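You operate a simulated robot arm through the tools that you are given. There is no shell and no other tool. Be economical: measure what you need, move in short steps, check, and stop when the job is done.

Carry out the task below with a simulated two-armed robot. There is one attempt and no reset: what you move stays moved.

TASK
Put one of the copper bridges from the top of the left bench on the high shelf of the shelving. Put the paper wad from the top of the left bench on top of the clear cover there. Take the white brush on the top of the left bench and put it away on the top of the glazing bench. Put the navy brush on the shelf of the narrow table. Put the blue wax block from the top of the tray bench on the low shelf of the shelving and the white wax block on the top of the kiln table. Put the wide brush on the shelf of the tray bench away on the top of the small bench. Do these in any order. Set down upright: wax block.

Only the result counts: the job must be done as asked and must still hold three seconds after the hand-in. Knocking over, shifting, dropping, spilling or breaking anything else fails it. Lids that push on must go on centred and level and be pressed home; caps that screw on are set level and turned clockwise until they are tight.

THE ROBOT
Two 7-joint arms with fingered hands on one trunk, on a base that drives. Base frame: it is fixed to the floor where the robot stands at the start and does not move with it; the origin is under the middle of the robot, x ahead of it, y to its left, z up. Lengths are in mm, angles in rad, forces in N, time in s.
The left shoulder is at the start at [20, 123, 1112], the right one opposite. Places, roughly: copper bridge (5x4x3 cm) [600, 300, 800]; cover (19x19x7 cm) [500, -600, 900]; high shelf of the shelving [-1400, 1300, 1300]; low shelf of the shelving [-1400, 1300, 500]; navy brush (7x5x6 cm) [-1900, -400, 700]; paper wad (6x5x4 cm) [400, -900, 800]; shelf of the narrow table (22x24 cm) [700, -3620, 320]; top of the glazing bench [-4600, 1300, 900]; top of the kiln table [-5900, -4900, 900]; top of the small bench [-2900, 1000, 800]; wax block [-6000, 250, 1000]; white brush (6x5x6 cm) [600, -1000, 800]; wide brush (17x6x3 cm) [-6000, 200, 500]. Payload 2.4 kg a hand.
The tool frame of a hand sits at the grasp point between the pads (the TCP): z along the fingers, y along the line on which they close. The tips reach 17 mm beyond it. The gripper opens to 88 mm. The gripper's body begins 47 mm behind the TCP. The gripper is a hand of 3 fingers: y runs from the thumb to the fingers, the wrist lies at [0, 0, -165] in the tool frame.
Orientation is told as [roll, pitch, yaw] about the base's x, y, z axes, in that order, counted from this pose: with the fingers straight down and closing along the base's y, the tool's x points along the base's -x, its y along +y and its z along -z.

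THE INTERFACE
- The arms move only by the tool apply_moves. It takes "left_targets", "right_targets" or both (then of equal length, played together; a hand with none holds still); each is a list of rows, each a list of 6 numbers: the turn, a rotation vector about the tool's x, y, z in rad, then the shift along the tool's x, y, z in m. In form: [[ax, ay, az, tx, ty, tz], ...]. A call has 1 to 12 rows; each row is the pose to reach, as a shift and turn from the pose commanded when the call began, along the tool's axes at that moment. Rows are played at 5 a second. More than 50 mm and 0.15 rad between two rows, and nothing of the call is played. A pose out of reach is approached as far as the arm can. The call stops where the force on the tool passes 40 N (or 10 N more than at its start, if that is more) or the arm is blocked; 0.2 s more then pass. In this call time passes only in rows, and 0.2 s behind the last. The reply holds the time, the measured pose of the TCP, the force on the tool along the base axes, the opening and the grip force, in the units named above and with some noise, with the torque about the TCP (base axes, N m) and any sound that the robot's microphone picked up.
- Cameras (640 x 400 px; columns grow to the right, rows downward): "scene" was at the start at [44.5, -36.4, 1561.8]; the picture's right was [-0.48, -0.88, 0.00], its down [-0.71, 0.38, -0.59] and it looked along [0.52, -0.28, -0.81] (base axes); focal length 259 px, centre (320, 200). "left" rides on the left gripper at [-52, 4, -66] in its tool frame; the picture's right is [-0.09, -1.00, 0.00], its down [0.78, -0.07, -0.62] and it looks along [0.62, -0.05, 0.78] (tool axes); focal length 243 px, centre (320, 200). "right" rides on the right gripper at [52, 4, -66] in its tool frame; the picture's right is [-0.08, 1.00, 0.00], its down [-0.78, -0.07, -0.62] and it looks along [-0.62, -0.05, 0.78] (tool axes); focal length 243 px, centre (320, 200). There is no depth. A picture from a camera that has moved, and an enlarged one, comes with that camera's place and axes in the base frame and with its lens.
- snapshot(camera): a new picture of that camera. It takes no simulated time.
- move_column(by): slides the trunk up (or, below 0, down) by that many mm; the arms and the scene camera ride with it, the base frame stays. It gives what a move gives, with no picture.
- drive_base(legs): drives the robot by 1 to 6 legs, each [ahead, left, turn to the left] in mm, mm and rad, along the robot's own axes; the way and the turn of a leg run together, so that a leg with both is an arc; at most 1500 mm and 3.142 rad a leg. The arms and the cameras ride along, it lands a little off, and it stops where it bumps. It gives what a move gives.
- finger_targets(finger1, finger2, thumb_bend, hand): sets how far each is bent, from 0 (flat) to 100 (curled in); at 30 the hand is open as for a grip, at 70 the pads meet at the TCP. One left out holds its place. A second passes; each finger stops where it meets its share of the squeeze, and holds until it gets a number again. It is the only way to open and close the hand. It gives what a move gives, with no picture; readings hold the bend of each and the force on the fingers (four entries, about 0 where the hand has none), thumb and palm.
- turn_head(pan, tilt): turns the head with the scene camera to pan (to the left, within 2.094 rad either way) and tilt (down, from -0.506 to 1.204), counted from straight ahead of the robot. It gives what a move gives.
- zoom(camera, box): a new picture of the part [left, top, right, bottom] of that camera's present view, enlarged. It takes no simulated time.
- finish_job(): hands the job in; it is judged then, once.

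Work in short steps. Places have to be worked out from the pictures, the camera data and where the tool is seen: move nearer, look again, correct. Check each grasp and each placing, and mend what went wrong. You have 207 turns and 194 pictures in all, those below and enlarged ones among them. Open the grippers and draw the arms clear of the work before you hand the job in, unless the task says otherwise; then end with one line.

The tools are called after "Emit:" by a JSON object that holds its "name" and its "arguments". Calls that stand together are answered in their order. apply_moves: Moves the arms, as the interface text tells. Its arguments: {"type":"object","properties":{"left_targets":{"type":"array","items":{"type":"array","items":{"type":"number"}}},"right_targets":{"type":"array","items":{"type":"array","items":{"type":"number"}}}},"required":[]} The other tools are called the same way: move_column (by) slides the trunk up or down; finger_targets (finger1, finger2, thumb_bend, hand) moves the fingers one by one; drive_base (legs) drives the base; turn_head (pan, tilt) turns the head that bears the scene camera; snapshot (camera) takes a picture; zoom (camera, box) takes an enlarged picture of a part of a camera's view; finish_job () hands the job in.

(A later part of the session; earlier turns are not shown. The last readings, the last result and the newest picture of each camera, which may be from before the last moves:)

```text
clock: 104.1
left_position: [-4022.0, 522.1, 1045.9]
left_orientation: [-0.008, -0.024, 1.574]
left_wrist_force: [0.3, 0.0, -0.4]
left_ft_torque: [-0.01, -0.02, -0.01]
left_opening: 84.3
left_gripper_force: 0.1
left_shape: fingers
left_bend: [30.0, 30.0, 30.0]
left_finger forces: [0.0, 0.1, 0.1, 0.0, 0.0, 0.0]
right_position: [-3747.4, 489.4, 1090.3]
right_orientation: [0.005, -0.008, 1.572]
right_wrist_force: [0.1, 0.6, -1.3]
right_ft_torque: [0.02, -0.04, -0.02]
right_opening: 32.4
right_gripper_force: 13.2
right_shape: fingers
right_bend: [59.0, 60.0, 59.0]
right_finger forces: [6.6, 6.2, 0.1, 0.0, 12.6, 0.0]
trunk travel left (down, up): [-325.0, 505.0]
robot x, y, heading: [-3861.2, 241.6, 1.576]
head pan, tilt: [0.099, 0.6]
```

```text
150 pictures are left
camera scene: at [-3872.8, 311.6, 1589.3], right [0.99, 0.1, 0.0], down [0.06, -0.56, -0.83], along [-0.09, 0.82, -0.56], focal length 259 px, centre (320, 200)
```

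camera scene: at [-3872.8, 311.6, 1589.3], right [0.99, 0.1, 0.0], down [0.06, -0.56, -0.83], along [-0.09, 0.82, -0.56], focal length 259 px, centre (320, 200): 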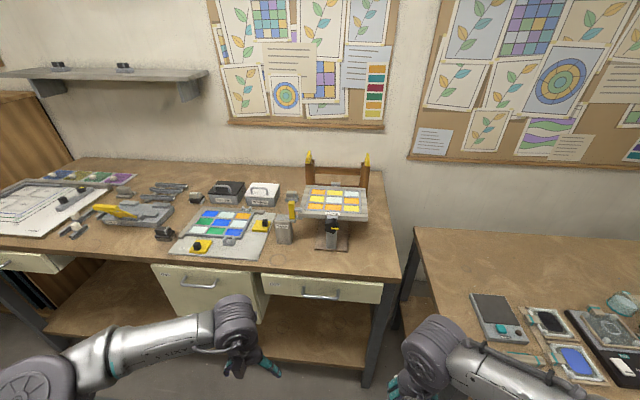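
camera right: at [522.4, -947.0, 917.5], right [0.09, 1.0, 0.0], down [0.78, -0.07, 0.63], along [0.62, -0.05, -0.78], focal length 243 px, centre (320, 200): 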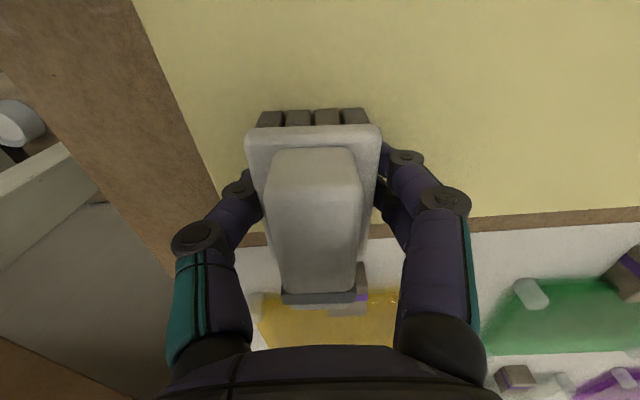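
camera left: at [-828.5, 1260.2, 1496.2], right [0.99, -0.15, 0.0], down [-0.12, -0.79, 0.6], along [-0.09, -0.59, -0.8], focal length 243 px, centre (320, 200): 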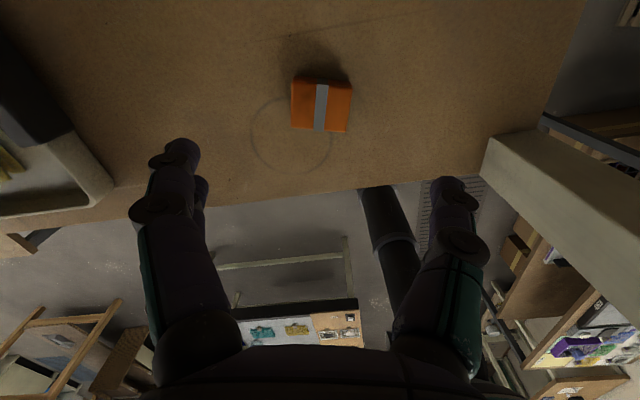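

The front right corner of the glazing bench is free around (-3750,970). I drive closer and reach over it with the right hand.

Emit:
{"name": "drive_base", "arguments": {"legs": [[292, 0, 0]]}}

Emit:
{"name": "apply_moves", "arguments": {"right_targets": [[0, 0, 0, -0.04, 0, 0.01], [0, 0, 0, -0.08, 0, 0.02], [0, 0, 0, -0.12, 0, 0.03], [0, 0, 0, -0.16, 0, 0.05], [0, 0, 0, -0.19, 0, 0.075], [0, 0, 0, -0.19, 0, 0.105]]}}

Emit:
{"name": "snapshot", "arguments": {"camera": "right"}}

Emit:
{"name": "snapshot", "arguments": {"camera": "scene"}}

```text
clock: 106.1
left_position: [-4027.0, 811.7, 1045.3]
left_orientation: [-0.008, -0.023, 1.577]
left_wrist_force: [1.1, -0.5, 0.3]
left_ft_torque: [0.0, 0.01, 0.03]
left_opening: 84.2
left_gripper_force: 0.1
left_shape: fingers
left_bend: [30.0, 30.0, 30.0]
left_finger forces: [0.0, 0.1, 0.1, 0.0, 0.1, 0.0]
right_position: [-3749.1, 777.3, 1090.7]
right_orientation: [0.004, -0.006, 1.578]
right_wrist_force: [-1.2, 0.3, -0.8]
right_ft_torque: [-0.01, 0.0, -0.03]
right_opening: 32.5
right_gripper_force: 12.7
right_shape: fingers
right_bend: [59.0, 60.0, 59.0]
right_finger forces: [6.5, 6.2, 0.0, 0.0, 12.5, 0.0]
trunk travel left (down, up): [-325.0, 505.0]
robot x, y, heading: [-3867.7, 534.4, 1.575]
head pan, tilt: [0.099, 0.6]
```

```text
clock: 107.5
left_position: [-4025.4, 811.6, 1045.6]
left_orientation: [-0.01, -0.025, 1.577]
left_wrist_force: [-0.6, -0.1, 0.0]
left_ft_torque: [-0.01, -0.02, -0.02]
left_opening: 84.2
left_gripper_force: 0.1
left_shape: fingers
left_bend: [30.0, 30.0, 30.0]
left_finger forces: [0.0, 0.0, 0.0, 0.0, 0.0, 0.1]
right_position: [-3752.3, 969.3, 986.0]
right_orientation: [0.005, -0.006, 1.578]
right_wrist_force: [0.1, -1.3, 0.0]
right_ft_torque: [-0.02, 0.03, -0.02]
right_opening: 32.2
right_gripper_force: 12.4
right_shape: fingers
right_bend: [59.0, 60.0, 59.0]
right_finger forces: [6.4, 6.2, 0.1, 0.1, 12.3, 0.1]
trunk travel left (down, up): [-325.0, 505.0]
robot x, y, heading: [-3864.7, 529.4, 1.582]
head pan, tilt: [0.099, 0.6]
```

```text
149 pictures are left
camera right: at [-3753.8, 916.4, 1051.0], right [-1.0, 0.08, 0.01], down [0.06, 0.78, 0.63], along [0.04, 0.62, -0.78], focal length 243 px, centre (320, 200)
```

right: 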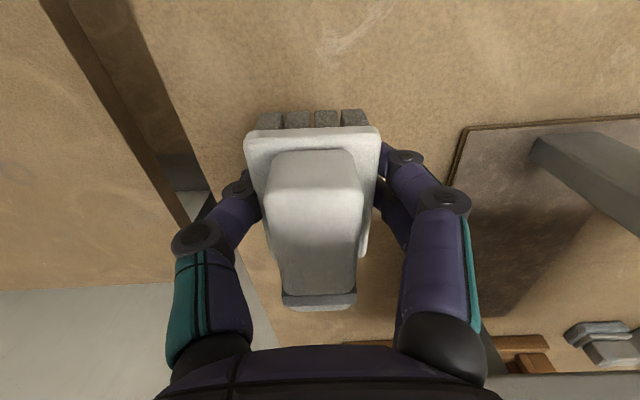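

```text
148 pictures are left
camera scene: at [-3874.7, 600.7, 1589.3], right [0.99, 0.11, 0.0], down [0.06, -0.56, -0.82], along [-0.09, 0.82, -0.57], focal length 259 px, centre (320, 200)
```

scene: 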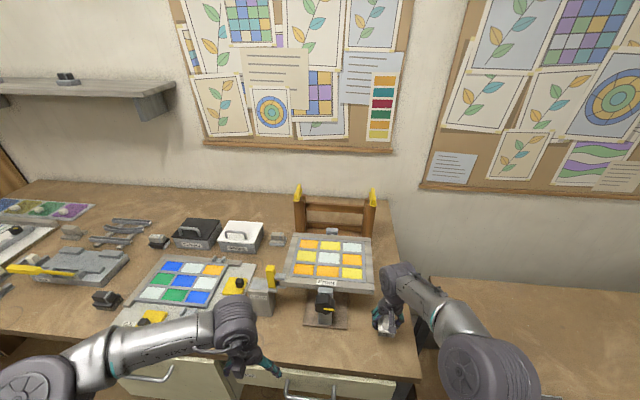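

Clear on both sides. I lower in small steps to contact.

Emit:
{"name": "apply_moves", "arguments": {"right_targets": [[0, 0, 0, 0, 0, 0.01], [0, 0, 0, 0, 0, 0.02], [0, 0, 0, 0, 0, 0.028], [0, 0, 0, 0, 0, 0.034], [0, 0, 0, 0, 0, 0.038], [0, 0, 0, 0, 0, 0.042], [0, 0, 0, 0, 0, 0.046], [0, 0, 0, 0, 0, 0.05], [0, 0, 0, 0, 0, 0.054]]}}

Emit:
{"name": "snapshot", "arguments": {"camera": "right"}}

```text
clock: 109.5
left_position: [-4026.4, 811.6, 1045.2]
left_orientation: [-0.009, -0.024, 1.58]
left_wrist_force: [-0.5, -0.7, -0.1]
left_ft_torque: [-0.01, 0.04, -0.02]
left_opening: 84.3
left_gripper_force: 0.1
left_shape: fingers
left_bend: [30.0, 30.0, 30.0]
left_finger forces: [0.0, 0.0, 0.0, 0.0, 0.0, 0.1]
right_position: [-3751.9, 968.8, 932.2]
right_orientation: [0.004, -0.009, 1.578]
right_wrist_force: [0.2, -0.2, -0.3]
right_ft_torque: [-0.01, 0.02, -0.02]
right_opening: 32.1
right_gripper_force: 12.3
right_shape: fingers
right_bend: [59.0, 60.0, 59.0]
right_finger forces: [6.4, 6.1, 0.0, 0.0, 12.4, 0.0]
trunk travel left (down, up): [-325.0, 505.0]
robot x, y, heading: [-3864.9, 530.4, 1.582]
head pan, tilt: [0.099, 0.6]
```

```text
147 pictures are left
camera right: at [-3754.9, 916.0, 997.3], right [-1.0, 0.08, 0.0], down [0.06, 0.78, 0.63], along [0.05, 0.62, -0.78], focal length 243 px, centre (320, 200)
```

right: 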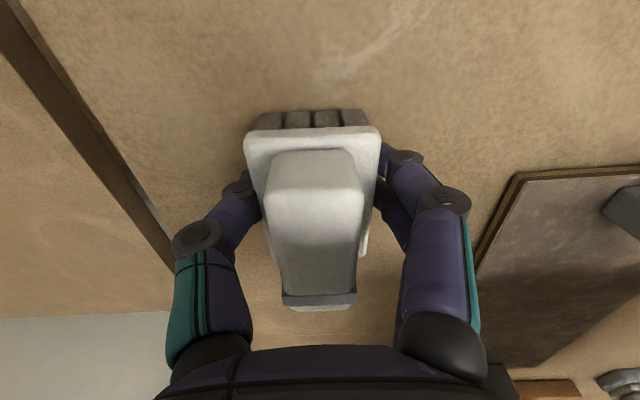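

Still free at 932; continue.

Emit:
{"name": "apply_moves", "arguments": {"right_targets": [[0, 0, 0, 0, 0, 0.004], [0, 0, 0, 0, 0, 0.008], [0, 0, 0, 0, 0, 0.012], [0, 0, 0, 0, 0, 0.016], [0, 0, 0, 0, 0, 0.02], [0, 0, 0, 0, 0, 0.024], [0, 0, 0, 0, 0, 0.028], [0, 0, 0, 0, 0, 0.032]]}}

Emit:
{"name": "snapshot", "arguments": {"camera": "right"}}

```text
clock: 110.6
left_position: [-4026.7, 808.7, 1047.1]
left_orientation: [-0.009, -0.025, 1.578]
left_wrist_force: [-0.5, 0.0, 0.1]
left_ft_torque: [-0.02, 0.0, 0.02]
left_opening: 84.0
left_gripper_force: 0.2
left_shape: fingers
left_bend: [30.0, 30.0, 30.0]
left_finger forces: [0.0, 0.1, 0.0, 0.1, 0.0, 0.0]
right_position: [-3754.7, 969.3, 920.1]
right_orientation: [0.006, -0.019, 1.577]
right_wrist_force: [-1.8, -5.2, 21.8]
right_ft_torque: [-0.12, -0.1, -0.06]
right_opening: 32.4
right_gripper_force: 17.6
right_shape: fingers
right_bend: [65.0, 65.0, 62.0]
right_finger forces: [8.6, 7.3, 0.0, 0.1, 18.8, 0.0]
trunk travel left (down, up): [-325.0, 505.0]
robot x, y, heading: [-3862.1, 535.5, 1.58]
head pan, tilt: [0.099, 0.6]
stopped in row 5 (right hand): the force on the tool passed its limit at 46 N (the readings are from after the stop); the commanded pose is now the measured one
```

```text
146 pictures are left
camera right: at [-3755.1, 916.7, 984.8], right [-1.0, 0.08, 0.01], down [0.07, 0.77, 0.64], along [0.04, 0.63, -0.77], focal length 243 px, centre (320, 200)
```

right: 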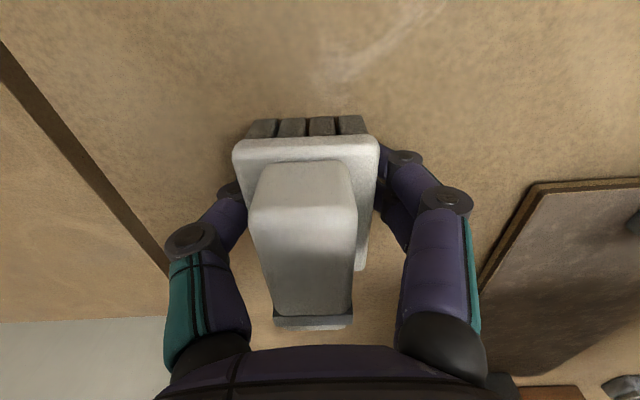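

Contact. Ease up 3 mm, open, lift, and check.

Emit:
{"name": "apply_moves", "arguments": {"right_targets": [[0, 0, 0, 0, 0, -0.003]]}}

Emit:
{"name": "finger_targets", "arguments": {"hand": "right", "finger1": 30, "finger2": 30, "thumb_bend": 30}}

Emit:
{"name": "apply_moves", "arguments": {"right_targets": [[0, 0, 0, 0, 0, -0.03], [0, 0, 0, 0, 0, -0.07], [0, 0, 0, 0, 0, -0.11], [0, 0, 0, 0, 0, -0.14]]}}

Emit:
{"name": "snapshot", "arguments": {"camera": "right"}}

```text
clock: 111.0
left_position: [-4026.2, 809.2, 1046.3]
left_orientation: [-0.009, -0.025, 1.578]
left_wrist_force: [0.3, 0.2, -0.1]
left_ft_torque: [-0.01, -0.01, -0.01]
left_opening: 84.5
left_gripper_force: 0.1
left_shape: fingers
left_bend: [30.0, 30.0, 30.0]
left_finger forces: [0.1, 0.1, 0.1, 0.0, 0.0, 0.1]
right_position: [-3752.5, 970.4, 921.8]
right_orientation: [0.007, -0.016, 1.576]
right_wrist_force: [-1.3, -1.2, 8.3]
right_ft_torque: [-0.02, 0.08, 0.0]
right_opening: 32.4
right_gripper_force: 14.0
right_shape: fingers
right_bend: [64.0, 64.0, 61.0]
right_finger forces: [7.0, 7.3, 0.0, 0.0, 12.9, 0.0]
trunk travel left (down, up): [-325.0, 505.0]
robot x, y, heading: [-3867.4, 534.1, 1.578]
head pan, tilt: [0.099, 0.6]
```

```text
clock: 112.0
left_position: [-4026.3, 811.2, 1046.2]
left_orientation: [-0.008, -0.023, 1.578]
left_wrist_force: [0.1, 0.4, 0.1]
left_ft_torque: [0.01, -0.02, -0.01]
left_opening: 84.2
left_gripper_force: 0.0
left_shape: fingers
left_bend: [30.0, 30.0, 30.0]
left_finger forces: [0.1, 0.1, 0.1, 0.1, 0.0, 0.0]
right_position: [-3752.5, 970.4, 920.5]
right_orientation: [0.007, -0.016, 1.576]
right_wrist_force: [-1.1, -1.1, -1.4]
right_ft_torque: [0.02, 0.04, 0.02]
right_opening: 84.3
right_gripper_force: 0.1
right_shape: fingers
right_bend: [30.0, 30.0, 30.0]
right_finger forces: [0.0, 0.0, 0.0, 0.0, 0.0, 0.0]
trunk travel left (down, up): [-325.0, 505.0]
robot x, y, heading: [-3864.4, 533.6, 1.579]
head pan, tilt: [0.099, 0.6]
```

```text
clock: 113.0
left_position: [-4026.8, 811.3, 1045.7]
left_orientation: [-0.01, -0.026, 1.579]
left_wrist_force: [-0.2, -0.2, 0.7]
left_ft_torque: [0.0, 0.03, 0.01]
left_opening: 83.9
left_gripper_force: 0.0
left_shape: fingers
left_bend: [30.0, 30.0, 30.0]
left_finger forces: [0.0, 0.0, 0.0, 0.0, 0.0, 0.1]
right_position: [-3751.4, 970.8, 1061.8]
right_orientation: [0.007, -0.016, 1.576]
right_wrist_force: [-0.9, 0.1, 0.5]
right_ft_torque: [0.0, -0.01, 0.0]
right_opening: 84.3
right_gripper_force: 0.1
right_shape: fingers
right_bend: [30.0, 30.0, 30.0]
right_finger forces: [0.1, 0.0, 0.0, 0.0, 0.0, 0.0]
trunk travel left (down, up): [-325.0, 505.0]
robot x, y, heading: [-3869.1, 532.3, 1.585]
head pan, tilt: [0.099, 0.6]
```

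```text
145 pictures are left
camera right: at [-3753.1, 916.5, 1125.9], right [-1.0, 0.08, 0.01], down [0.07, 0.77, 0.63], along [0.04, 0.63, -0.77], focal length 243 px, centre (320, 200)
```

right: 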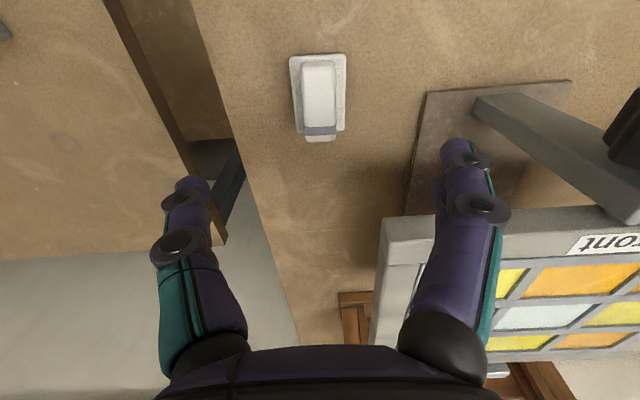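

White brush stands on the glazing bench. I retract, back off, turn to face -x and approach the tray bench.

Emit:
{"name": "apply_moves", "arguments": {"right_targets": [[0, 0, 0, 0.045, 0, -0.005], [0, 0, 0, 0.09, 0, -0.01], [0, 0, 0, 0.135, 0, -0.015], [0, 0, 0, 0.18, 0, -0.02]]}}

Emit:
{"name": "drive_base", "arguments": {"legs": [[-330, 0, 0], [0, 0, 1.565], [950, 0, 0]]}}

Emit:
{"name": "turn_head", "arguments": {"pan": 0, "tilt": 0.6}}

Emit:
{"name": "snapshot", "arguments": {"camera": "scene"}}

```text
clock: 114.0
left_position: [-4025.7, 811.2, 1046.7]
left_orientation: [-0.008, -0.024, 1.578]
left_wrist_force: [-1.0, -0.5, -0.5]
left_ft_torque: [0.01, -0.01, 0.02]
left_opening: 84.1
left_gripper_force: 0.0
left_shape: fingers
left_bend: [30.0, 30.0, 30.0]
left_finger forces: [0.0, 0.1, 0.0, 0.0, 0.1, 0.1]
right_position: [-3748.6, 786.9, 1079.5]
right_orientation: [0.007, -0.016, 1.577]
right_wrist_force: [0.2, 0.0, -0.1]
right_ft_torque: [-0.03, 0.03, 0.0]
right_opening: 84.2
right_gripper_force: 0.0
right_shape: fingers
right_bend: [30.0, 30.0, 30.0]
right_finger forces: [0.0, 0.1, 0.0, 0.0, 0.1, 0.0]
trunk travel left (down, up): [-325.0, 505.0]
robot x, y, heading: [-3862.6, 531.4, 1.582]
head pan, tilt: [0.099, 0.6]
```

```text
clock: 124.6
left_position: [-5087.1, 42.0, 1046.2]
left_orientation: [-0.01, -0.025, 3.136]
left_wrist_force: [0.2, 0.7, 0.5]
left_ft_torque: [-0.04, 0.0, 0.03]
left_opening: 84.1
left_gripper_force: 0.1
left_shape: fingers
left_bend: [30.0, 30.0, 30.0]
left_finger forces: [0.1, 0.0, 0.0, 0.1, 0.0, 0.0]
right_position: [-5062.2, 318.6, 1079.5]
right_orientation: [0.006, -0.016, 3.134]
right_wrist_force: [-0.6, -0.1, -0.1]
right_ft_torque: [0.02, 0.04, -0.02]
right_opening: 84.2
right_gripper_force: 0.0
right_shape: fingers
right_bend: [30.0, 30.0, 30.0]
right_finger forces: [0.1, 0.1, 0.0, 0.1, 0.0, 0.0]
trunk travel left (down, up): [-325.0, 505.0]
robot x, y, heading: [-4809.2, 193.8, 3.14]
head pan, tilt: [0.099, 0.6]
```

```text
clock: 125.2
left_position: [-5087.7, 41.1, 1047.7]
left_orientation: [-0.008, -0.023, 3.137]
left_wrist_force: [-0.4, 0.1, -0.5]
left_ft_torque: [0.01, -0.01, 0.03]
left_opening: 84.2
left_gripper_force: 0.1
left_shape: fingers
left_bend: [30.0, 30.0, 30.0]
left_finger forces: [0.0, 0.1, 0.1, 0.0, 0.0, 0.0]
right_position: [-5062.7, 319.5, 1079.0]
right_orientation: [0.007, -0.016, 3.134]
right_wrist_force: [0.3, 0.6, 0.6]
right_ft_torque: [0.02, -0.02, -0.01]
right_opening: 84.2
right_gripper_force: 0.0
right_shape: fingers
right_bend: [30.0, 30.0, 30.0]
right_finger forces: [0.0, 0.0, 0.1, 0.0, 0.0, 0.0]
trunk travel left (down, up): [-325.0, 505.0]
robot x, y, heading: [-4807.6, 200.8, 3.137]
head pan, tilt: [0.0, 0.6]
```

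```text
144 pictures are left
camera scene: at [-4877.9, 198.3, 1589.3], right [0.0, 1.0, 0.0], down [0.57, 0.0, -0.82], along [-0.82, 0.0, -0.57], focal length 259 px, centre (320, 200)
```

scene: 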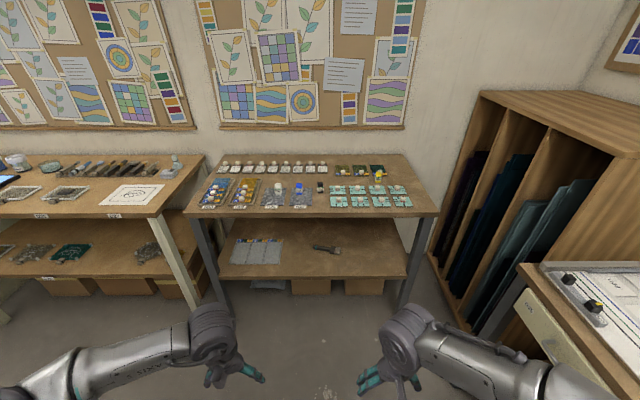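

Emit:
{"name": "zoom", "arguments": {"camera": "scene", "box": [190, 150, 440, 300]}}

```text
2.56 times, centred on (315, 225) of scene
camera zoom: at [-4877.9, 198.3, 1589.3], right [0.0, 1.0, 0.0], down [0.57, 0.0, -0.82], along [-0.82, 0.0, -0.57], focal length 664 px, centre (333, 136)
```

zoom: 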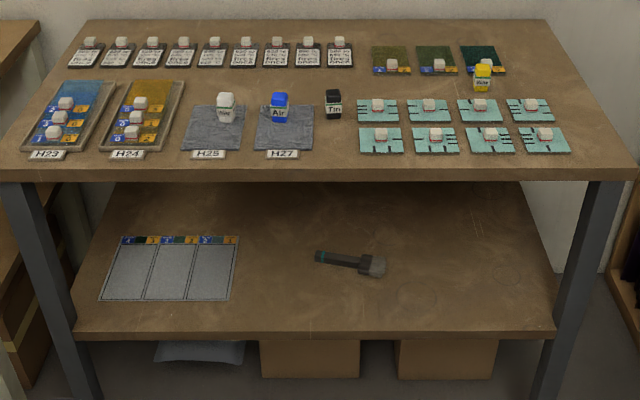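

Blue, white (plus black, yellow) wax blocks stand on the bench; the wide brush lies on its shelf near (-5946,237). I drive 450 closer and re-measure.

Emit:
{"name": "drive_base", "arguments": {"legs": [[450, 0, 0]]}}

Emit:
{"name": "turn_head", "arguments": {"pan": 0, "tilt": 0.75}}

Emit:
{"name": "snapshot", "arguments": {"camera": "scene"}}

Emit:
{"name": "snapshot", "arguments": {"camera": "right"}}

```text
clock: 128.0
left_position: [-5535.2, 45.6, 1045.3]
left_orientation: [-0.009, -0.024, 3.134]
left_wrist_force: [-0.5, -1.1, -0.3]
left_ft_torque: [-0.01, 0.02, 0.04]
left_opening: 84.2
left_gripper_force: 0.1
left_shape: fingers
left_bend: [30.0, 30.0, 30.0]
left_finger forces: [0.1, 0.0, 0.0, 0.0, 0.0, 0.0]
right_position: [-5509.7, 321.6, 1079.4]
right_orientation: [0.007, -0.015, 3.131]
right_wrist_force: [-0.4, 1.8, -0.1]
right_ft_torque: [0.02, -0.02, 0.02]
right_opening: 84.2
right_gripper_force: 0.0
right_shape: fingers
right_bend: [30.0, 30.0, 30.0]
right_finger forces: [0.0, 0.1, 0.1, 0.0, 0.1, 0.0]
trunk travel left (down, up): [-325.0, 505.0]
robot x, y, heading: [-5255.2, 199.0, 3.135]
head pan, tilt: [0.0, 0.6]
```

```text
clock: 128.7
left_position: [-5534.4, 45.0, 1045.0]
left_orientation: [-0.01, -0.025, 3.134]
left_wrist_force: [-0.3, -0.6, 0.3]
left_ft_torque: [0.01, 0.0, 0.01]
left_opening: 84.3
left_gripper_force: 0.1
left_shape: fingers
left_bend: [30.0, 30.0, 30.0]
left_finger forces: [0.0, 0.1, 0.0, 0.1, 0.0, 0.2]
right_position: [-5509.5, 321.5, 1078.6]
right_orientation: [0.008, -0.017, 3.132]
right_wrist_force: [-0.3, 0.4, 0.1]
right_ft_torque: [0.0, 0.0, 0.0]
right_opening: 83.9
right_gripper_force: 0.0
right_shape: fingers
right_bend: [30.0, 30.0, 30.0]
right_finger forces: [0.0, 0.0, 0.0, 0.0, 0.1, 0.0]
trunk travel left (down, up): [-325.0, 505.0]
robot x, y, heading: [-5255.8, 203.9, 3.138]
head pan, tilt: [0.0, 0.75]
```

```text
142 pictures are left
camera scene: at [-5318.8, 201.1, 1576.5], right [0.01, 1.0, 0.0], down [0.68, 0.0, -0.73], along [-0.73, 0.01, -0.68], focal length 259 px, centre (320, 200)
```

scene: 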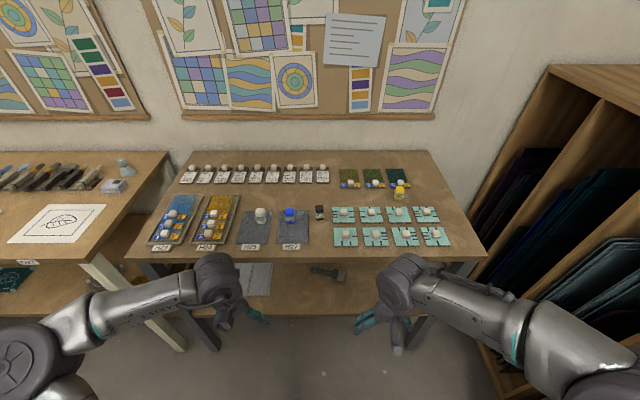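

```text
141 pictures are left
camera right: at [-5454.0, 316.7, 1144.2], right [-0.09, -1.0, 0.01], down [-0.77, 0.08, 0.63], along [-0.63, 0.05, -0.77], focal length 243 px, centre (320, 200)
```

right: 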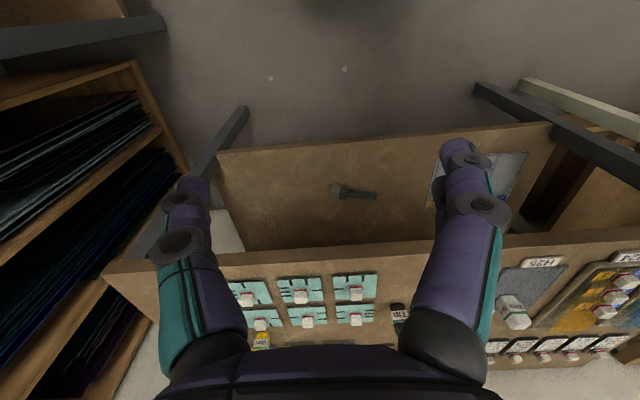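

Measured: bench edge x≈-5788, top z≈880; blue block ≈(-5977,100), white ≈(-5977,-5); wide brush on the shelf ≈(-5998,240,450), lying 13° off the y axis. I'll take the brush first: lower the trunk, retract the left hand, drop and yaw the right hand, and turn the base 0.5 left.

Emit:
{"name": "move_column", "arguments": {"by": -325}}

Emit:
{"name": "apply_moves", "arguments": {"left_targets": [[0, 0, 0, 0.02, 0, 0], [0, 0, 0, 0.04, 0, 0], [0, 0, 0, 0.06, 0, 0], [0, 0, 0, 0.08, 0, 0], [0, 0, 0, 0.1, 0, 0], [0, 0, 0, 0.12, 0, 0]], "right_targets": [[0, 0, -0.14, 0, 0, 0.03], [0, 0, -0.28, 0, 0, 0.06], [0, 0, -0.42, 0, 0, 0.09], [0, 0, -0.56, 0, 0, 0.12], [0, 0, -0.7, 0, 0, 0.15], [0, 0, -0.84, 0, 0, 0.19]]}}

Emit:
{"name": "drive_base", "arguments": {"legs": [[0, 0, 0.5], [180, -73, 0]]}}

Emit:
{"name": "snapshot", "arguments": {"camera": "right"}}

Emit:
{"name": "turn_head", "arguments": {"pan": -0.4, "tilt": 0.9}}

Emit:
{"name": "snapshot", "arguments": {"camera": "scene"}}

```text
clock: 131.9
left_position: [-5534.0, 44.7, 720.3]
left_orientation: [-0.007, -0.024, 3.136]
left_wrist_force: [0.1, -1.0, -1.2]
left_ft_torque: [-0.03, -0.01, 0.01]
left_opening: 84.2
left_gripper_force: 0.0
left_shape: fingers
left_bend: [30.0, 30.0, 30.0]
left_finger forces: [0.0, 0.1, 0.0, 0.0, 0.0, 0.0]
right_position: [-5508.6, 322.2, 754.2]
right_orientation: [0.006, -0.015, 3.131]
right_wrist_force: [0.8, -0.4, -0.5]
right_ft_torque: [-0.03, 0.01, -0.03]
right_opening: 84.2
right_gripper_force: 0.1
right_shape: fingers
right_bend: [30.0, 30.0, 30.0]
right_finger forces: [0.0, 0.0, 0.1, 0.1, 0.0, 0.1]
trunk travel left (down, up): [0.0, 830.0]
robot x, y, heading: [-5251.3, 201.5, 3.135]
head pan, tilt: [0.0, 0.75]
```

```text
clock: 133.3
left_position: [-5436.0, 47.3, 733.7]
left_orientation: [-0.009, -0.022, 3.135]
left_wrist_force: [-0.1, 0.0, 0.1]
left_ft_torque: [-0.02, 0.01, -0.01]
left_opening: 84.4
left_gripper_force: 0.0
left_shape: fingers
left_bend: [30.0, 30.0, 30.0]
left_finger forces: [0.1, 0.0, 0.1, 0.0, 0.1, 0.0]
left hand out of reach, approached as far as the arm can: row 5, 6
right_position: [-5508.7, 320.5, 564.2]
right_orientation: [-0.007, -0.016, -2.31]
right_wrist_force: [-0.5, -0.3, 0.1]
right_ft_torque: [0.0, 0.02, 0.01]
right_opening: 84.2
right_gripper_force: 0.1
right_shape: fingers
right_bend: [30.0, 30.0, 30.0]
right_finger forces: [0.0, 0.0, 0.0, 0.0, 0.0, 0.1]
trunk travel left (down, up): [0.0, 830.0]
robot x, y, heading: [-5255.5, 204.2, 3.133]
head pan, tilt: [0.0, 0.75]
```

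```text
clock: 136.2
left_position: [-5534.5, -42.8, 733.3]
left_orientation: [-0.009, -0.023, -2.653]
left_wrist_force: [0.1, -0.2, 0.9]
left_ft_torque: [-0.03, 0.01, -0.02]
left_opening: 84.0
left_gripper_force: 0.0
left_shape: fingers
left_bend: [30.0, 30.0, 30.0]
left_finger forces: [0.1, 0.1, 0.1, 0.0, 0.0, 0.1]
right_position: [-5730.0, 162.1, 564.8]
right_orientation: [-0.009, -0.016, -1.817]
right_wrist_force: [-0.2, 0.1, 0.5]
right_ft_torque: [-0.01, -0.03, -0.03]
right_opening: 84.2
right_gripper_force: 0.0
right_shape: fingers
right_bend: [30.0, 30.0, 30.0]
right_finger forces: [0.1, 0.1, 0.1, 0.0, 0.0, 0.0]
trunk travel left (down, up): [0.0, 830.0]
robot x, y, heading: [-5450.9, 182.4, -2.651]
head pan, tilt: [0.0, 0.75]
```

```text
140 pictures are left
camera right: at [-5710.5, 212.4, 628.8], right [0.95, -0.32, -0.01], down [-0.25, -0.73, 0.63], along [-0.21, -0.6, -0.77], focal length 243 px, centre (320, 200)
```

right: 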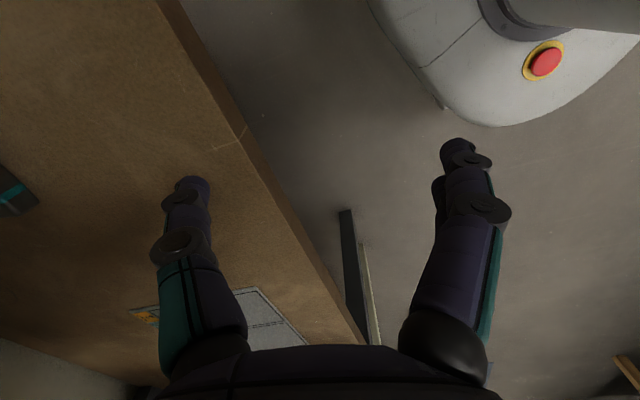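

```text
clock: 137.1
left_position: [-5535.9, -43.3, 733.6]
left_orientation: [-0.008, -0.023, -2.652]
left_wrist_force: [-0.2, 0.2, -0.3]
left_ft_torque: [0.0, -0.01, 0.03]
left_opening: 84.3
left_gripper_force: 0.0
left_shape: fingers
left_bend: [30.0, 30.0, 30.0]
left_finger forces: [0.0, 0.0, 0.0, 0.1, 0.0, 0.1]
right_position: [-5728.8, 162.6, 564.5]
right_orientation: [-0.007, -0.015, -1.816]
right_wrist_force: [0.8, 0.0, 1.0]
right_ft_torque: [0.02, 0.02, -0.03]
right_opening: 84.2
right_gripper_force: 0.0
right_shape: fingers
right_bend: [30.0, 30.0, 30.0]
right_finger forces: [0.0, 0.0, 0.0, 0.0, 0.0, 0.0]
trunk travel left (down, up): [0.0, 830.0]
robot x, y, heading: [-5452.7, 178.3, -2.654]
head pan, tilt: [-0.4, 0.901]
```

```text
139 pictures are left
camera scene: at [-5508.3, 181.2, 1239.6], right [-0.09, 1.0, 0.0], down [0.78, 0.07, -0.62], along [-0.62, -0.06, -0.78], focal length 259 px, centre (320, 200)
```

scene: 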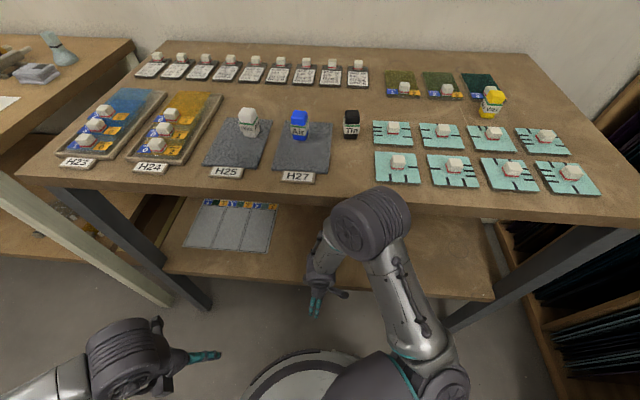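

The elbow rides high, so reaching in under the bench top must be done with the arm straight and the base driving in. I back off, extend the arm low, then drive in.

Emit:
{"name": "drive_base", "arguments": {"legs": [[-240, 128, 0]]}}

Emit:
{"name": "apply_moves", "arguments": {"right_targets": [[0, 0, 0, 0.003, -0.043, 0.012], [0, 0, 0, 0.006, -0.085, 0.024], [0, 0, 0, 0.008, -0.128, 0.036], [0, 0, 0, 0.011, -0.17, 0.048], [0, 0, 0, 0.014, -0.213, 0.06], [0, 0, 0, 0.017, -0.25, 0.07]]}}

Emit:
{"name": "snapshot", "arguments": {"camera": "scene"}}

Emit:
{"name": "snapshot", "arguments": {"camera": "right"}}

```text
clock: 139.0
left_position: [-5264.1, -39.1, 732.6]
left_orientation: [-0.008, -0.024, -2.651]
left_wrist_force: [-0.1, 0.0, 0.2]
left_ft_torque: [0.01, 0.01, 0.0]
left_opening: 84.1
left_gripper_force: 0.0
left_shape: fingers
left_bend: [30.0, 30.0, 30.0]
left_finger forces: [0.1, 0.1, 0.0, 0.0, 0.1, 0.0]
right_position: [-5458.6, 166.7, 564.0]
right_orientation: [-0.006, -0.016, -1.813]
right_wrist_force: [0.0, 0.0, -0.3]
right_ft_torque: [0.01, -0.02, 0.03]
right_opening: 84.1
right_gripper_force: 0.0
right_shape: fingers
right_bend: [30.0, 30.0, 30.0]
right_finger forces: [0.0, 0.1, 0.0, 0.0, 0.0, 0.1]
trunk travel left (down, up): [0.0, 830.0]
robot x, y, heading: [-5177.1, 185.1, -2.657]
head pan, tilt: [-0.4, 0.901]
```

```text
clock: 140.4
left_position: [-5264.1, -37.9, 733.7]
left_orientation: [-0.01, -0.021, -2.651]
left_wrist_force: [-0.3, -0.3, 0.1]
left_ft_torque: [0.0, -0.02, 0.02]
left_opening: 84.2
left_gripper_force: 0.1
left_shape: fingers
left_bend: [30.0, 30.0, 30.0]
left_finger forces: [0.1, 0.0, 0.0, 0.0, 0.1, 0.1]
right_position: [-5697.5, 242.9, 494.8]
right_orientation: [-0.005, -0.016, -1.812]
right_wrist_force: [0.2, 0.2, -0.5]
right_ft_torque: [-0.01, -0.01, 0.01]
right_opening: 84.3
right_gripper_force: 0.1
right_shape: fingers
right_bend: [30.0, 30.0, 30.0]
right_finger forces: [0.0, 0.0, 0.1, 0.0, 0.1, 0.1]
trunk travel left (down, up): [0.0, 830.0]
robot x, y, heading: [-5182.5, 184.0, -2.649]
head pan, tilt: [-0.4, 0.901]
```

```text
138 pictures are left
camera scene: at [-5237.4, 185.3, 1239.5], right [-0.09, 1.0, 0.0], down [0.78, 0.07, -0.62], along [-0.62, -0.06, -0.78], focal length 259 px, centre (320, 200)
```

scene: 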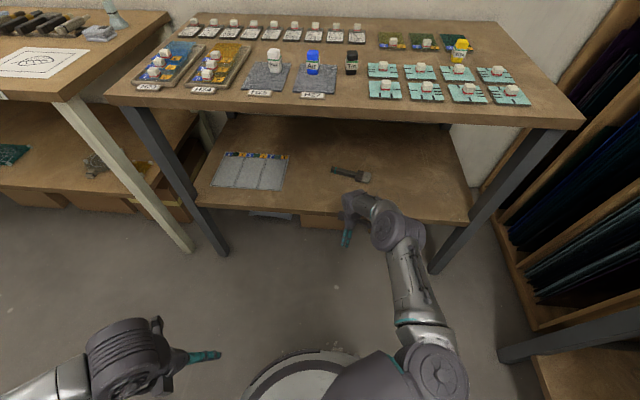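

```text
137 pictures are left
camera right: at [-5678.5, 291.5, 561.2], right [0.95, -0.32, 0.0], down [-0.25, -0.73, 0.63], along [-0.21, -0.6, -0.77], focal length 243 px, centre (320, 200)
```

right: 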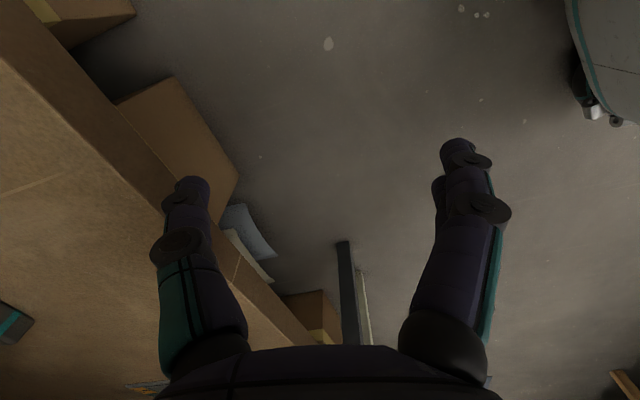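

Brush visible at ≈(-6000,240). I raise the hand 20 mm for clearance and drive in most of the way.

Emit:
{"name": "apply_moves", "arguments": {"right_targets": [[0, 0, 0, 0, 0, -0.022]]}}

Emit:
{"name": "drive_base", "arguments": {"legs": [[215, -104, 0]]}}

Emit:
{"name": "snapshot", "arguments": {"camera": "right"}}

Emit:
{"name": "snapshot", "arguments": {"camera": "scene"}}

```text
clock: 140.8
left_position: [-5265.2, -37.1, 732.6]
left_orientation: [-0.008, -0.023, -2.652]
left_wrist_force: [0.2, 0.3, 0.0]
left_ft_torque: [-0.04, 0.02, 0.0]
left_opening: 84.0
left_gripper_force: 0.0
left_shape: fingers
left_bend: [30.0, 30.0, 30.0]
left_finger forces: [0.0, 0.0, 0.0, 0.0, 0.1, 0.0]
right_position: [-5695.1, 241.7, 518.6]
right_orientation: [-0.007, -0.015, -1.813]
right_wrist_force: [0.3, -0.5, -1.3]
right_ft_torque: [0.02, 0.0, -0.01]
right_opening: 83.9
right_gripper_force: 0.0
right_shape: fingers
right_bend: [30.0, 30.0, 30.0]
right_finger forces: [0.0, 0.1, 0.1, 0.0, 0.1, 0.1]
trunk travel left (down, up): [0.0, 830.0]
robot x, y, heading: [-5179.5, 184.0, -2.652]
head pan, tilt: [-0.4, 0.901]
```

```text
clock: 142.6
left_position: [-5501.7, -49.2, 733.6]
left_orientation: [-0.009, -0.022, -2.652]
left_wrist_force: [0.2, 0.3, -0.4]
left_ft_torque: [-0.01, 0.01, 0.0]
left_opening: 84.4
left_gripper_force: 0.0
left_shape: fingers
left_bend: [30.0, 30.0, 30.0]
left_finger forces: [0.1, 0.0, 0.0, 0.1, 0.0, 0.0]
right_position: [-5933.8, 232.6, 518.3]
right_orientation: [-0.007, -0.015, -1.813]
right_wrist_force: [0.3, -0.2, 0.3]
right_ft_torque: [0.0, 0.0, 0.0]
right_opening: 84.2
right_gripper_force: 0.1
right_shape: fingers
right_bend: [30.0, 30.0, 30.0]
right_finger forces: [0.0, 0.1, 0.1, 0.0, 0.0, 0.0]
trunk travel left (down, up): [0.0, 830.0]
robot x, y, heading: [-5419.1, 178.9, -2.65]
head pan, tilt: [-0.4, 0.901]
```

```text
136 pictures are left
camera right: at [-5915.5, 282.0, 583.6], right [0.95, -0.32, -0.01], down [-0.24, -0.73, 0.63], along [-0.21, -0.6, -0.77], focal length 243 px, centre (320, 200)
```

right: 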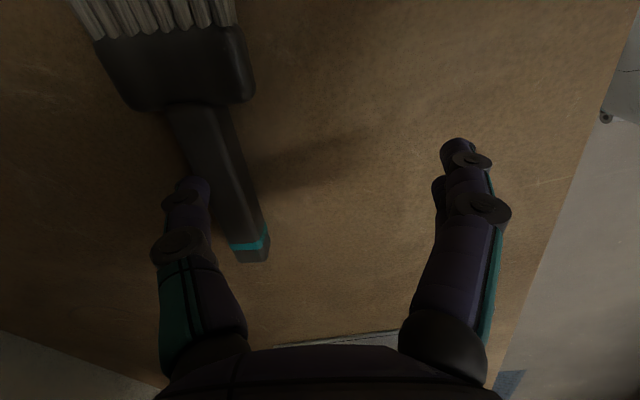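

```text
135 pictures are left
camera scene: at [-5475.3, 175.9, 1239.6], right [-0.09, 1.0, 0.0], down [0.78, 0.07, -0.62], along [-0.62, -0.06, -0.78], focal length 259 px, centre (320, 200)
```

scene: 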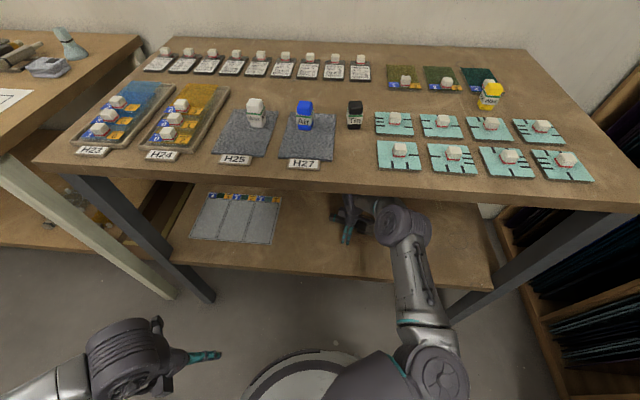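

Brush handle centre is at ≈(-5999,238). I drive the remaining 65 mm and check.

Emit:
{"name": "drive_base", "arguments": {"legs": [[55, -35, 0]]}}

Emit:
{"name": "snapshot", "arguments": {"camera": "right"}}

```text
clock: 143.6
left_position: [-5565.3, -42.5, 733.7]
left_orientation: [-0.01, -0.023, -2.649]
left_wrist_force: [0.4, -0.3, -0.3]
left_ft_torque: [-0.01, -0.01, 0.01]
left_opening: 84.2
left_gripper_force: 0.1
left_shape: fingers
left_bend: [30.0, 30.0, 30.0]
left_finger forces: [0.0, 0.1, 0.0, 0.1, 0.0, 0.0]
right_position: [-5999.5, 237.5, 518.4]
right_orientation: [-0.008, -0.016, -1.812]
right_wrist_force: [0.2, 0.5, 0.5]
right_ft_torque: [0.0, 0.0, -0.03]
right_opening: 84.1
right_gripper_force: 0.0
right_shape: fingers
right_bend: [30.0, 30.0, 30.0]
right_finger forces: [0.0, 0.0, 0.0, 0.0, 0.0, 0.0]
trunk travel left (down, up): [0.0, 830.0]
robot x, y, heading: [-5481.6, 181.5, -2.648]
head pan, tilt: [-0.4, 0.901]
```

```text
134 pictures are left
camera right: at [-5979.5, 287.3, 583.6], right [0.95, -0.32, -0.01], down [-0.24, -0.73, 0.63], along [-0.21, -0.6, -0.77], focal length 243 px, centre (320, 200)
```

right: 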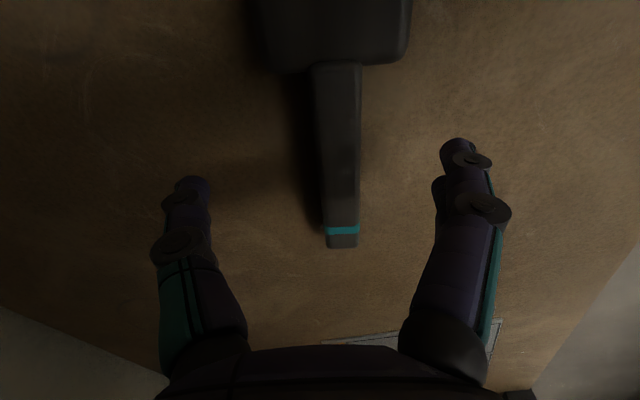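

Aligned; shift 9 mm along the closing axis, descend to z≈470 and close.

Emit:
{"name": "apply_moves", "arguments": {"right_targets": [[0, 0, 0, 0, 0.009, 0.02], [0, 0, 0, 0, 0.009, 0.035], [0, 0, 0, 0, 0.009, 0.047]]}}

Emit:
{"name": "snapshot", "arguments": {"camera": "right"}}

```text
clock: 144.4
left_position: [-5565.3, -42.6, 733.8]
left_orientation: [-0.009, -0.023, -2.651]
left_wrist_force: [0.0, 0.8, 0.2]
left_ft_torque: [0.01, 0.0, 0.0]
left_opening: 84.2
left_gripper_force: 0.1
left_shape: fingers
left_bend: [30.0, 30.0, 30.0]
left_finger forces: [0.0, 0.0, 0.1, 0.0, 0.0, 0.1]
right_position: [-5991.9, 234.3, 474.4]
right_orientation: [-0.016, -0.018, -1.815]
right_wrist_force: [-9.2, 6.5, 34.3]
right_ft_torque: [-0.18, -1.31, 0.26]
right_opening: 87.3
right_gripper_force: 16.7
right_shape: fingers
right_bend: [30.0, 29.0, 30.0]
right_finger forces: [17.7, 12.3, 0.0, 0.0, 4.3, 0.0]
trunk travel left (down, up): [0.0, 830.0]
robot x, y, heading: [-5478.7, 180.8, -2.653]
head pan, tilt: [-0.4, 0.901]
```

```text
133 pictures are left
camera right: at [-5972.2, 284.3, 539.0], right [0.95, -0.32, -0.01], down [-0.24, -0.73, 0.64], along [-0.22, -0.6, -0.77], focal length 243 px, centre (320, 200)
```

right: 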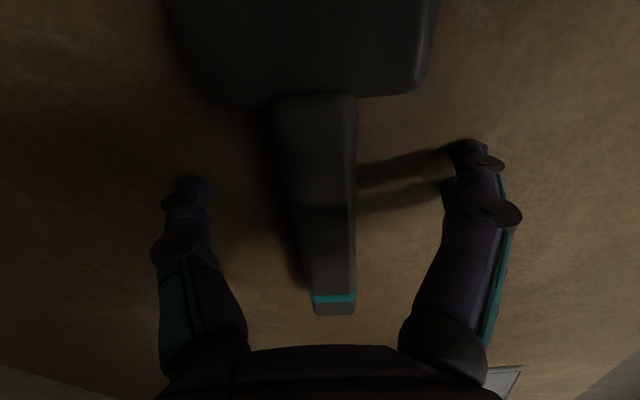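

Fingers touch the shelf (z≈455). Raise 9 mm and close.

Emit:
{"name": "apply_moves", "arguments": {"right_targets": [[0, 0, 0, 0, 0, -0.009]]}}

Emit:
{"name": "finger_targets", "arguments": {"hand": "right", "finger1": 80, "finger2": 80, "thumb_bend": 80}}

Emit:
{"name": "snapshot", "arguments": {"camera": "right"}}

```text
clock: 144.8
left_position: [-5566.3, -42.4, 733.3]
left_orientation: [-0.009, -0.023, -2.65]
left_wrist_force: [-0.9, -0.2, 0.6]
left_ft_torque: [-0.03, -0.02, -0.02]
left_opening: 84.0
left_gripper_force: 0.1
left_shape: fingers
left_bend: [30.0, 30.0, 30.0]
left_finger forces: [0.0, 0.1, 0.1, 0.0, 0.0, 0.0]
right_position: [-5989.3, 233.9, 479.4]
right_orientation: [-0.006, -0.014, -1.812]
right_wrist_force: [1.2, 0.0, 0.6]
right_ft_torque: [-0.04, 0.0, 0.01]
right_opening: 84.7
right_gripper_force: 0.1
right_shape: fingers
right_bend: [30.0, 30.0, 30.0]
right_finger forces: [0.0, 0.0, 0.1, 0.1, 0.0, 0.0]
trunk travel left (down, up): [0.0, 830.0]
robot x, y, heading: [-5482.3, 182.5, -2.653]
head pan, tilt: [-0.4, 0.901]
```

```text
clock: 145.8
left_position: [-5565.3, -41.6, 733.2]
left_orientation: [-0.009, -0.022, -2.647]
left_wrist_force: [-0.1, -0.4, -0.7]
left_ft_torque: [0.0, 0.01, 0.0]
left_opening: 84.1
left_gripper_force: 0.0
left_shape: fingers
left_bend: [30.0, 30.0, 30.0]
left_finger forces: [0.0, 0.1, 0.0, 0.1, 0.1, 0.0]
right_position: [-5989.4, 235.2, 480.1]
right_orientation: [-0.007, -0.016, -1.811]
right_wrist_force: [0.1, 0.0, -0.2]
right_ft_torque: [0.0, 0.02, 0.02]
right_opening: 13.7
right_gripper_force: 15.8
right_shape: fingers
right_bend: [74.0, 74.0, 66.0]
right_finger forces: [7.8, 7.6, 0.1, 0.1, 15.5, 0.0]
trunk travel left (down, up): [0.0, 830.0]
robot x, y, heading: [-5482.0, 178.4, -2.646]
head pan, tilt: [-0.4, 0.901]
```

```text
132 pictures are left
camera right: at [-5971.1, 284.2, 544.8], right [0.95, -0.32, -0.01], down [-0.24, -0.73, 0.63], along [-0.21, -0.6, -0.77], focal length 243 px, centre (320, 200)
```

right: 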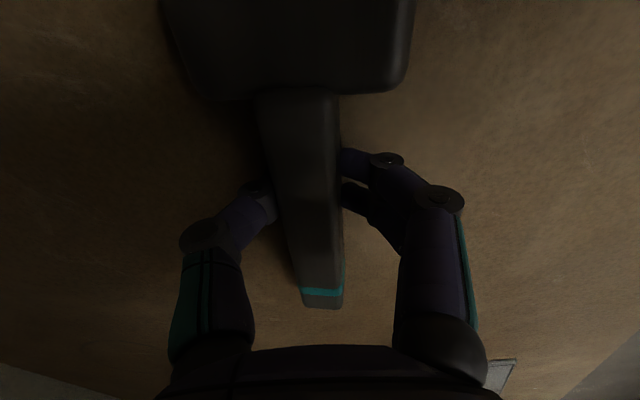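

Gripped. Lift 40 mm and check.

Emit:
{"name": "apply_moves", "arguments": {"right_targets": [[0, 0, 0, 0, 0, -0.01], [0, 0, 0, 0, 0, -0.025], [0, 0, 0, 0, 0, -0.04]]}}

Emit:
{"name": "snapshot", "arguments": {"camera": "right"}}

```text
clock: 146.6
left_position: [-5566.4, -43.5, 733.7]
left_orientation: [-0.008, -0.022, -2.65]
left_wrist_force: [0.6, 0.8, -0.2]
left_ft_torque: [-0.01, 0.0, -0.02]
left_opening: 84.1
left_gripper_force: 0.1
left_shape: fingers
left_bend: [30.0, 30.0, 30.0]
left_finger forces: [0.0, 0.0, 0.0, 0.0, 0.0, 0.0]
right_position: [-5990.7, 235.0, 520.8]
right_orientation: [-0.006, -0.017, -1.813]
right_wrist_force: [0.4, -0.6, -1.2]
right_ft_torque: [0.01, -0.01, 0.01]
right_opening: 13.8
right_gripper_force: 15.4
right_shape: fingers
right_bend: [74.0, 74.0, 66.0]
right_finger forces: [7.6, 7.8, 0.0, 0.0, 15.4, 0.0]
trunk travel left (down, up): [0.0, 830.0]
robot x, y, heading: [-5481.1, 182.2, -2.648]
head pan, tilt: [-0.4, 0.901]
```

```text
131 pictures are left
camera right: at [-5971.3, 285.9, 585.3], right [0.95, -0.32, -0.01], down [-0.24, -0.73, 0.63], along [-0.21, -0.6, -0.77], focal length 243 px, centre (320, 200)
```

right: 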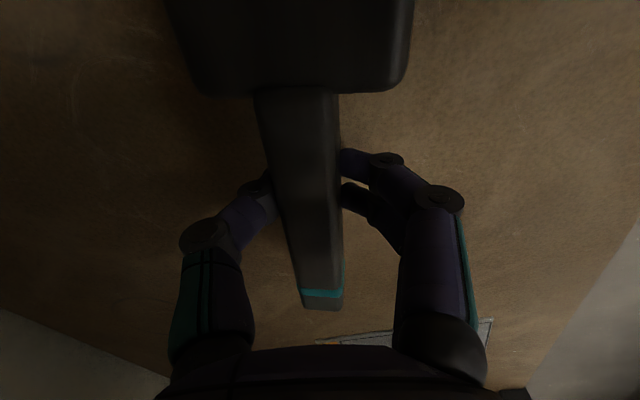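

Held well. I drive straight back out, retract the arm, raise the trunk and square up to the bench again for the blue block.

Emit:
{"name": "drive_base", "arguments": {"legs": [[-282, 150, 0]]}}

Emit:
{"name": "apply_moves", "arguments": {"right_targets": [[0, 0, 0, 0.008, 0.03, -0.02], [0, 0, 0, 0.015, 0.06, -0.04], [0, 0, 0, 0.022, 0.09, -0.06], [0, 0, 0, 0.03, 0.12, -0.08], [0, 0, 0, 0.037, 0.15, -0.1]]}}

Emit:
{"name": "move_column", "arguments": {"by": 350}}

Emit:
{"name": "drive_base", "arguments": {"legs": [[0, 0, -0.5]]}}

Emit:
{"name": "turn_head", "arguments": {"pan": 0, "tilt": 0.75}}

Emit:
{"name": "snapshot", "arguments": {"camera": "scene"}}

```text
clock: 148.7
left_position: [-5242.9, -41.2, 733.4]
left_orientation: [-0.009, -0.024, -2.65]
left_wrist_force: [-0.1, 0.7, 0.2]
left_ft_torque: [0.03, -0.01, -0.01]
left_opening: 84.1
left_gripper_force: 0.1
left_shape: fingers
left_bend: [30.0, 30.0, 30.0]
left_finger forces: [0.1, 0.1, 0.0, 0.0, 0.1, 0.0]
right_position: [-5667.2, 237.8, 519.5]
right_orientation: [-0.005, -0.015, -1.812]
right_wrist_force: [0.2, 0.3, -1.4]
right_ft_torque: [0.03, 0.01, 0.0]
right_opening: 14.0
right_gripper_force: 15.6
right_shape: fingers
right_bend: [74.0, 74.0, 66.0]
right_finger forces: [7.5, 7.9, 0.0, 0.1, 15.3, 0.1]
trunk travel left (down, up): [0.0, 830.0]
robot x, y, heading: [-5156.9, 181.2, -2.648]
head pan, tilt: [-0.4, 0.901]
```

```text
clock: 149.9
left_position: [-5242.9, -39.9, 733.1]
left_orientation: [-0.01, -0.022, -2.649]
left_wrist_force: [0.4, 0.1, 0.3]
left_ft_torque: [-0.03, -0.02, -0.02]
left_opening: 84.4
left_gripper_force: 0.0
left_shape: fingers
left_bend: [30.0, 30.0, 30.0]
left_finger forces: [0.0, 0.1, 0.0, 0.0, 0.0, 0.1]
right_position: [-5511.3, 241.2, 617.5]
right_orientation: [-0.007, -0.016, -1.813]
right_wrist_force: [-1.1, 0.1, -0.4]
right_ft_torque: [-0.05, 0.04, 0.0]
right_opening: 13.9
right_gripper_force: 15.4
right_shape: fingers
right_bend: [74.0, 74.0, 66.0]
right_finger forces: [7.4, 7.8, 0.0, 0.1, 15.2, 0.1]
trunk travel left (down, up): [0.0, 830.0]
robot x, y, heading: [-5157.8, 184.9, -2.647]
head pan, tilt: [-0.4, 0.901]
```

```text
clock: 153.4
left_position: [-5241.9, -39.7, 1082.2]
left_orientation: [-0.01, -0.024, -2.65]
left_wrist_force: [-0.5, -0.3, -0.1]
left_ft_torque: [0.0, 0.03, -0.01]
left_opening: 84.2
left_gripper_force: 0.0
left_shape: fingers
left_bend: [30.0, 30.0, 30.0]
left_finger forces: [0.1, 0.0, 0.0, 0.0, 0.0, 0.1]
right_position: [-5513.3, 241.1, 968.0]
right_orientation: [-0.007, -0.015, -1.811]
right_wrist_force: [-1.0, 0.0, -2.0]
right_ft_torque: [-0.02, 0.04, 0.03]
right_opening: 13.7
right_gripper_force: 14.9
right_shape: fingers
right_bend: [74.0, 74.0, 66.0]
right_finger forces: [7.3, 7.9, 0.1, 0.0, 15.3, 0.0]
trunk travel left (down, up): [-350.0, 480.0]
robot x, y, heading: [-5160.0, 184.8, -2.65]
head pan, tilt: [-0.4, 0.901]
```

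```text
clock: 155.2
left_position: [-5339.7, 29.2, 1082.8]
left_orientation: [-0.008, -0.024, 3.128]
left_wrist_force: [-0.3, 0.0, -0.4]
left_ft_torque: [0.0, 0.0, -0.01]
left_opening: 84.2
left_gripper_force: 0.0
left_shape: fingers
left_bend: [30.0, 30.0, 30.0]
left_finger forces: [0.1, 0.0, 0.0, 0.0, 0.0, 0.1]
right_position: [-5440.5, 406.2, 966.9]
right_orientation: [-0.007, -0.016, -2.317]
right_wrist_force: [-0.8, 0.3, -0.7]
right_ft_torque: [0.02, 0.0, 0.01]
right_opening: 13.8
right_gripper_force: 14.6
right_shape: fingers
right_bend: [74.0, 74.0, 66.0]
right_finger forces: [7.3, 7.6, 0.0, 0.0, 15.1, 0.0]
trunk travel left (down, up): [-350.0, 480.0]
robot x, y, heading: [-5156.8, 184.4, 3.131]
head pan, tilt: [-0.4, 0.901]
```

```text
clock: 156.1
left_position: [-5341.8, 28.0, 1083.9]
left_orientation: [-0.01, -0.021, 3.128]
left_wrist_force: [-0.6, -0.1, 0.1]
left_ft_torque: [0.04, 0.01, -0.02]
left_opening: 84.3
left_gripper_force: 0.0
left_shape: fingers
left_bend: [30.0, 30.0, 30.0]
left_finger forces: [0.0, 0.1, 0.1, 0.0, 0.0, 0.1]
right_position: [-5439.8, 406.3, 968.1]
right_orientation: [-0.007, -0.016, -2.318]
right_wrist_force: [0.7, 0.8, -0.6]
right_ft_torque: [-0.02, 0.0, -0.02]
right_opening: 13.8
right_gripper_force: 14.9
right_shape: fingers
right_bend: [74.0, 74.0, 66.0]
right_finger forces: [7.3, 7.7, 0.1, 0.1, 15.2, 0.1]
trunk travel left (down, up): [-350.0, 480.0]
robot x, y, heading: [-5154.0, 181.0, 3.13]
head pan, tilt: [0.0, 0.75]
```

```text
130 pictures are left
camera scene: at [-5221.7, 182.7, 1601.4], right [0.01, 1.0, 0.0], down [0.68, -0.01, -0.73], along [-0.73, 0.01, -0.68], focal length 259 px, centre (320, 200)
```

scene: 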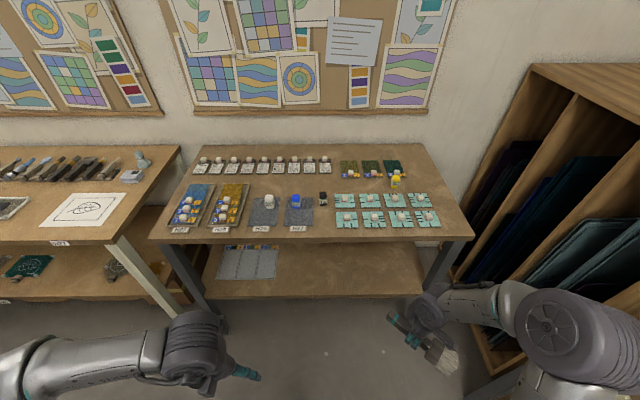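

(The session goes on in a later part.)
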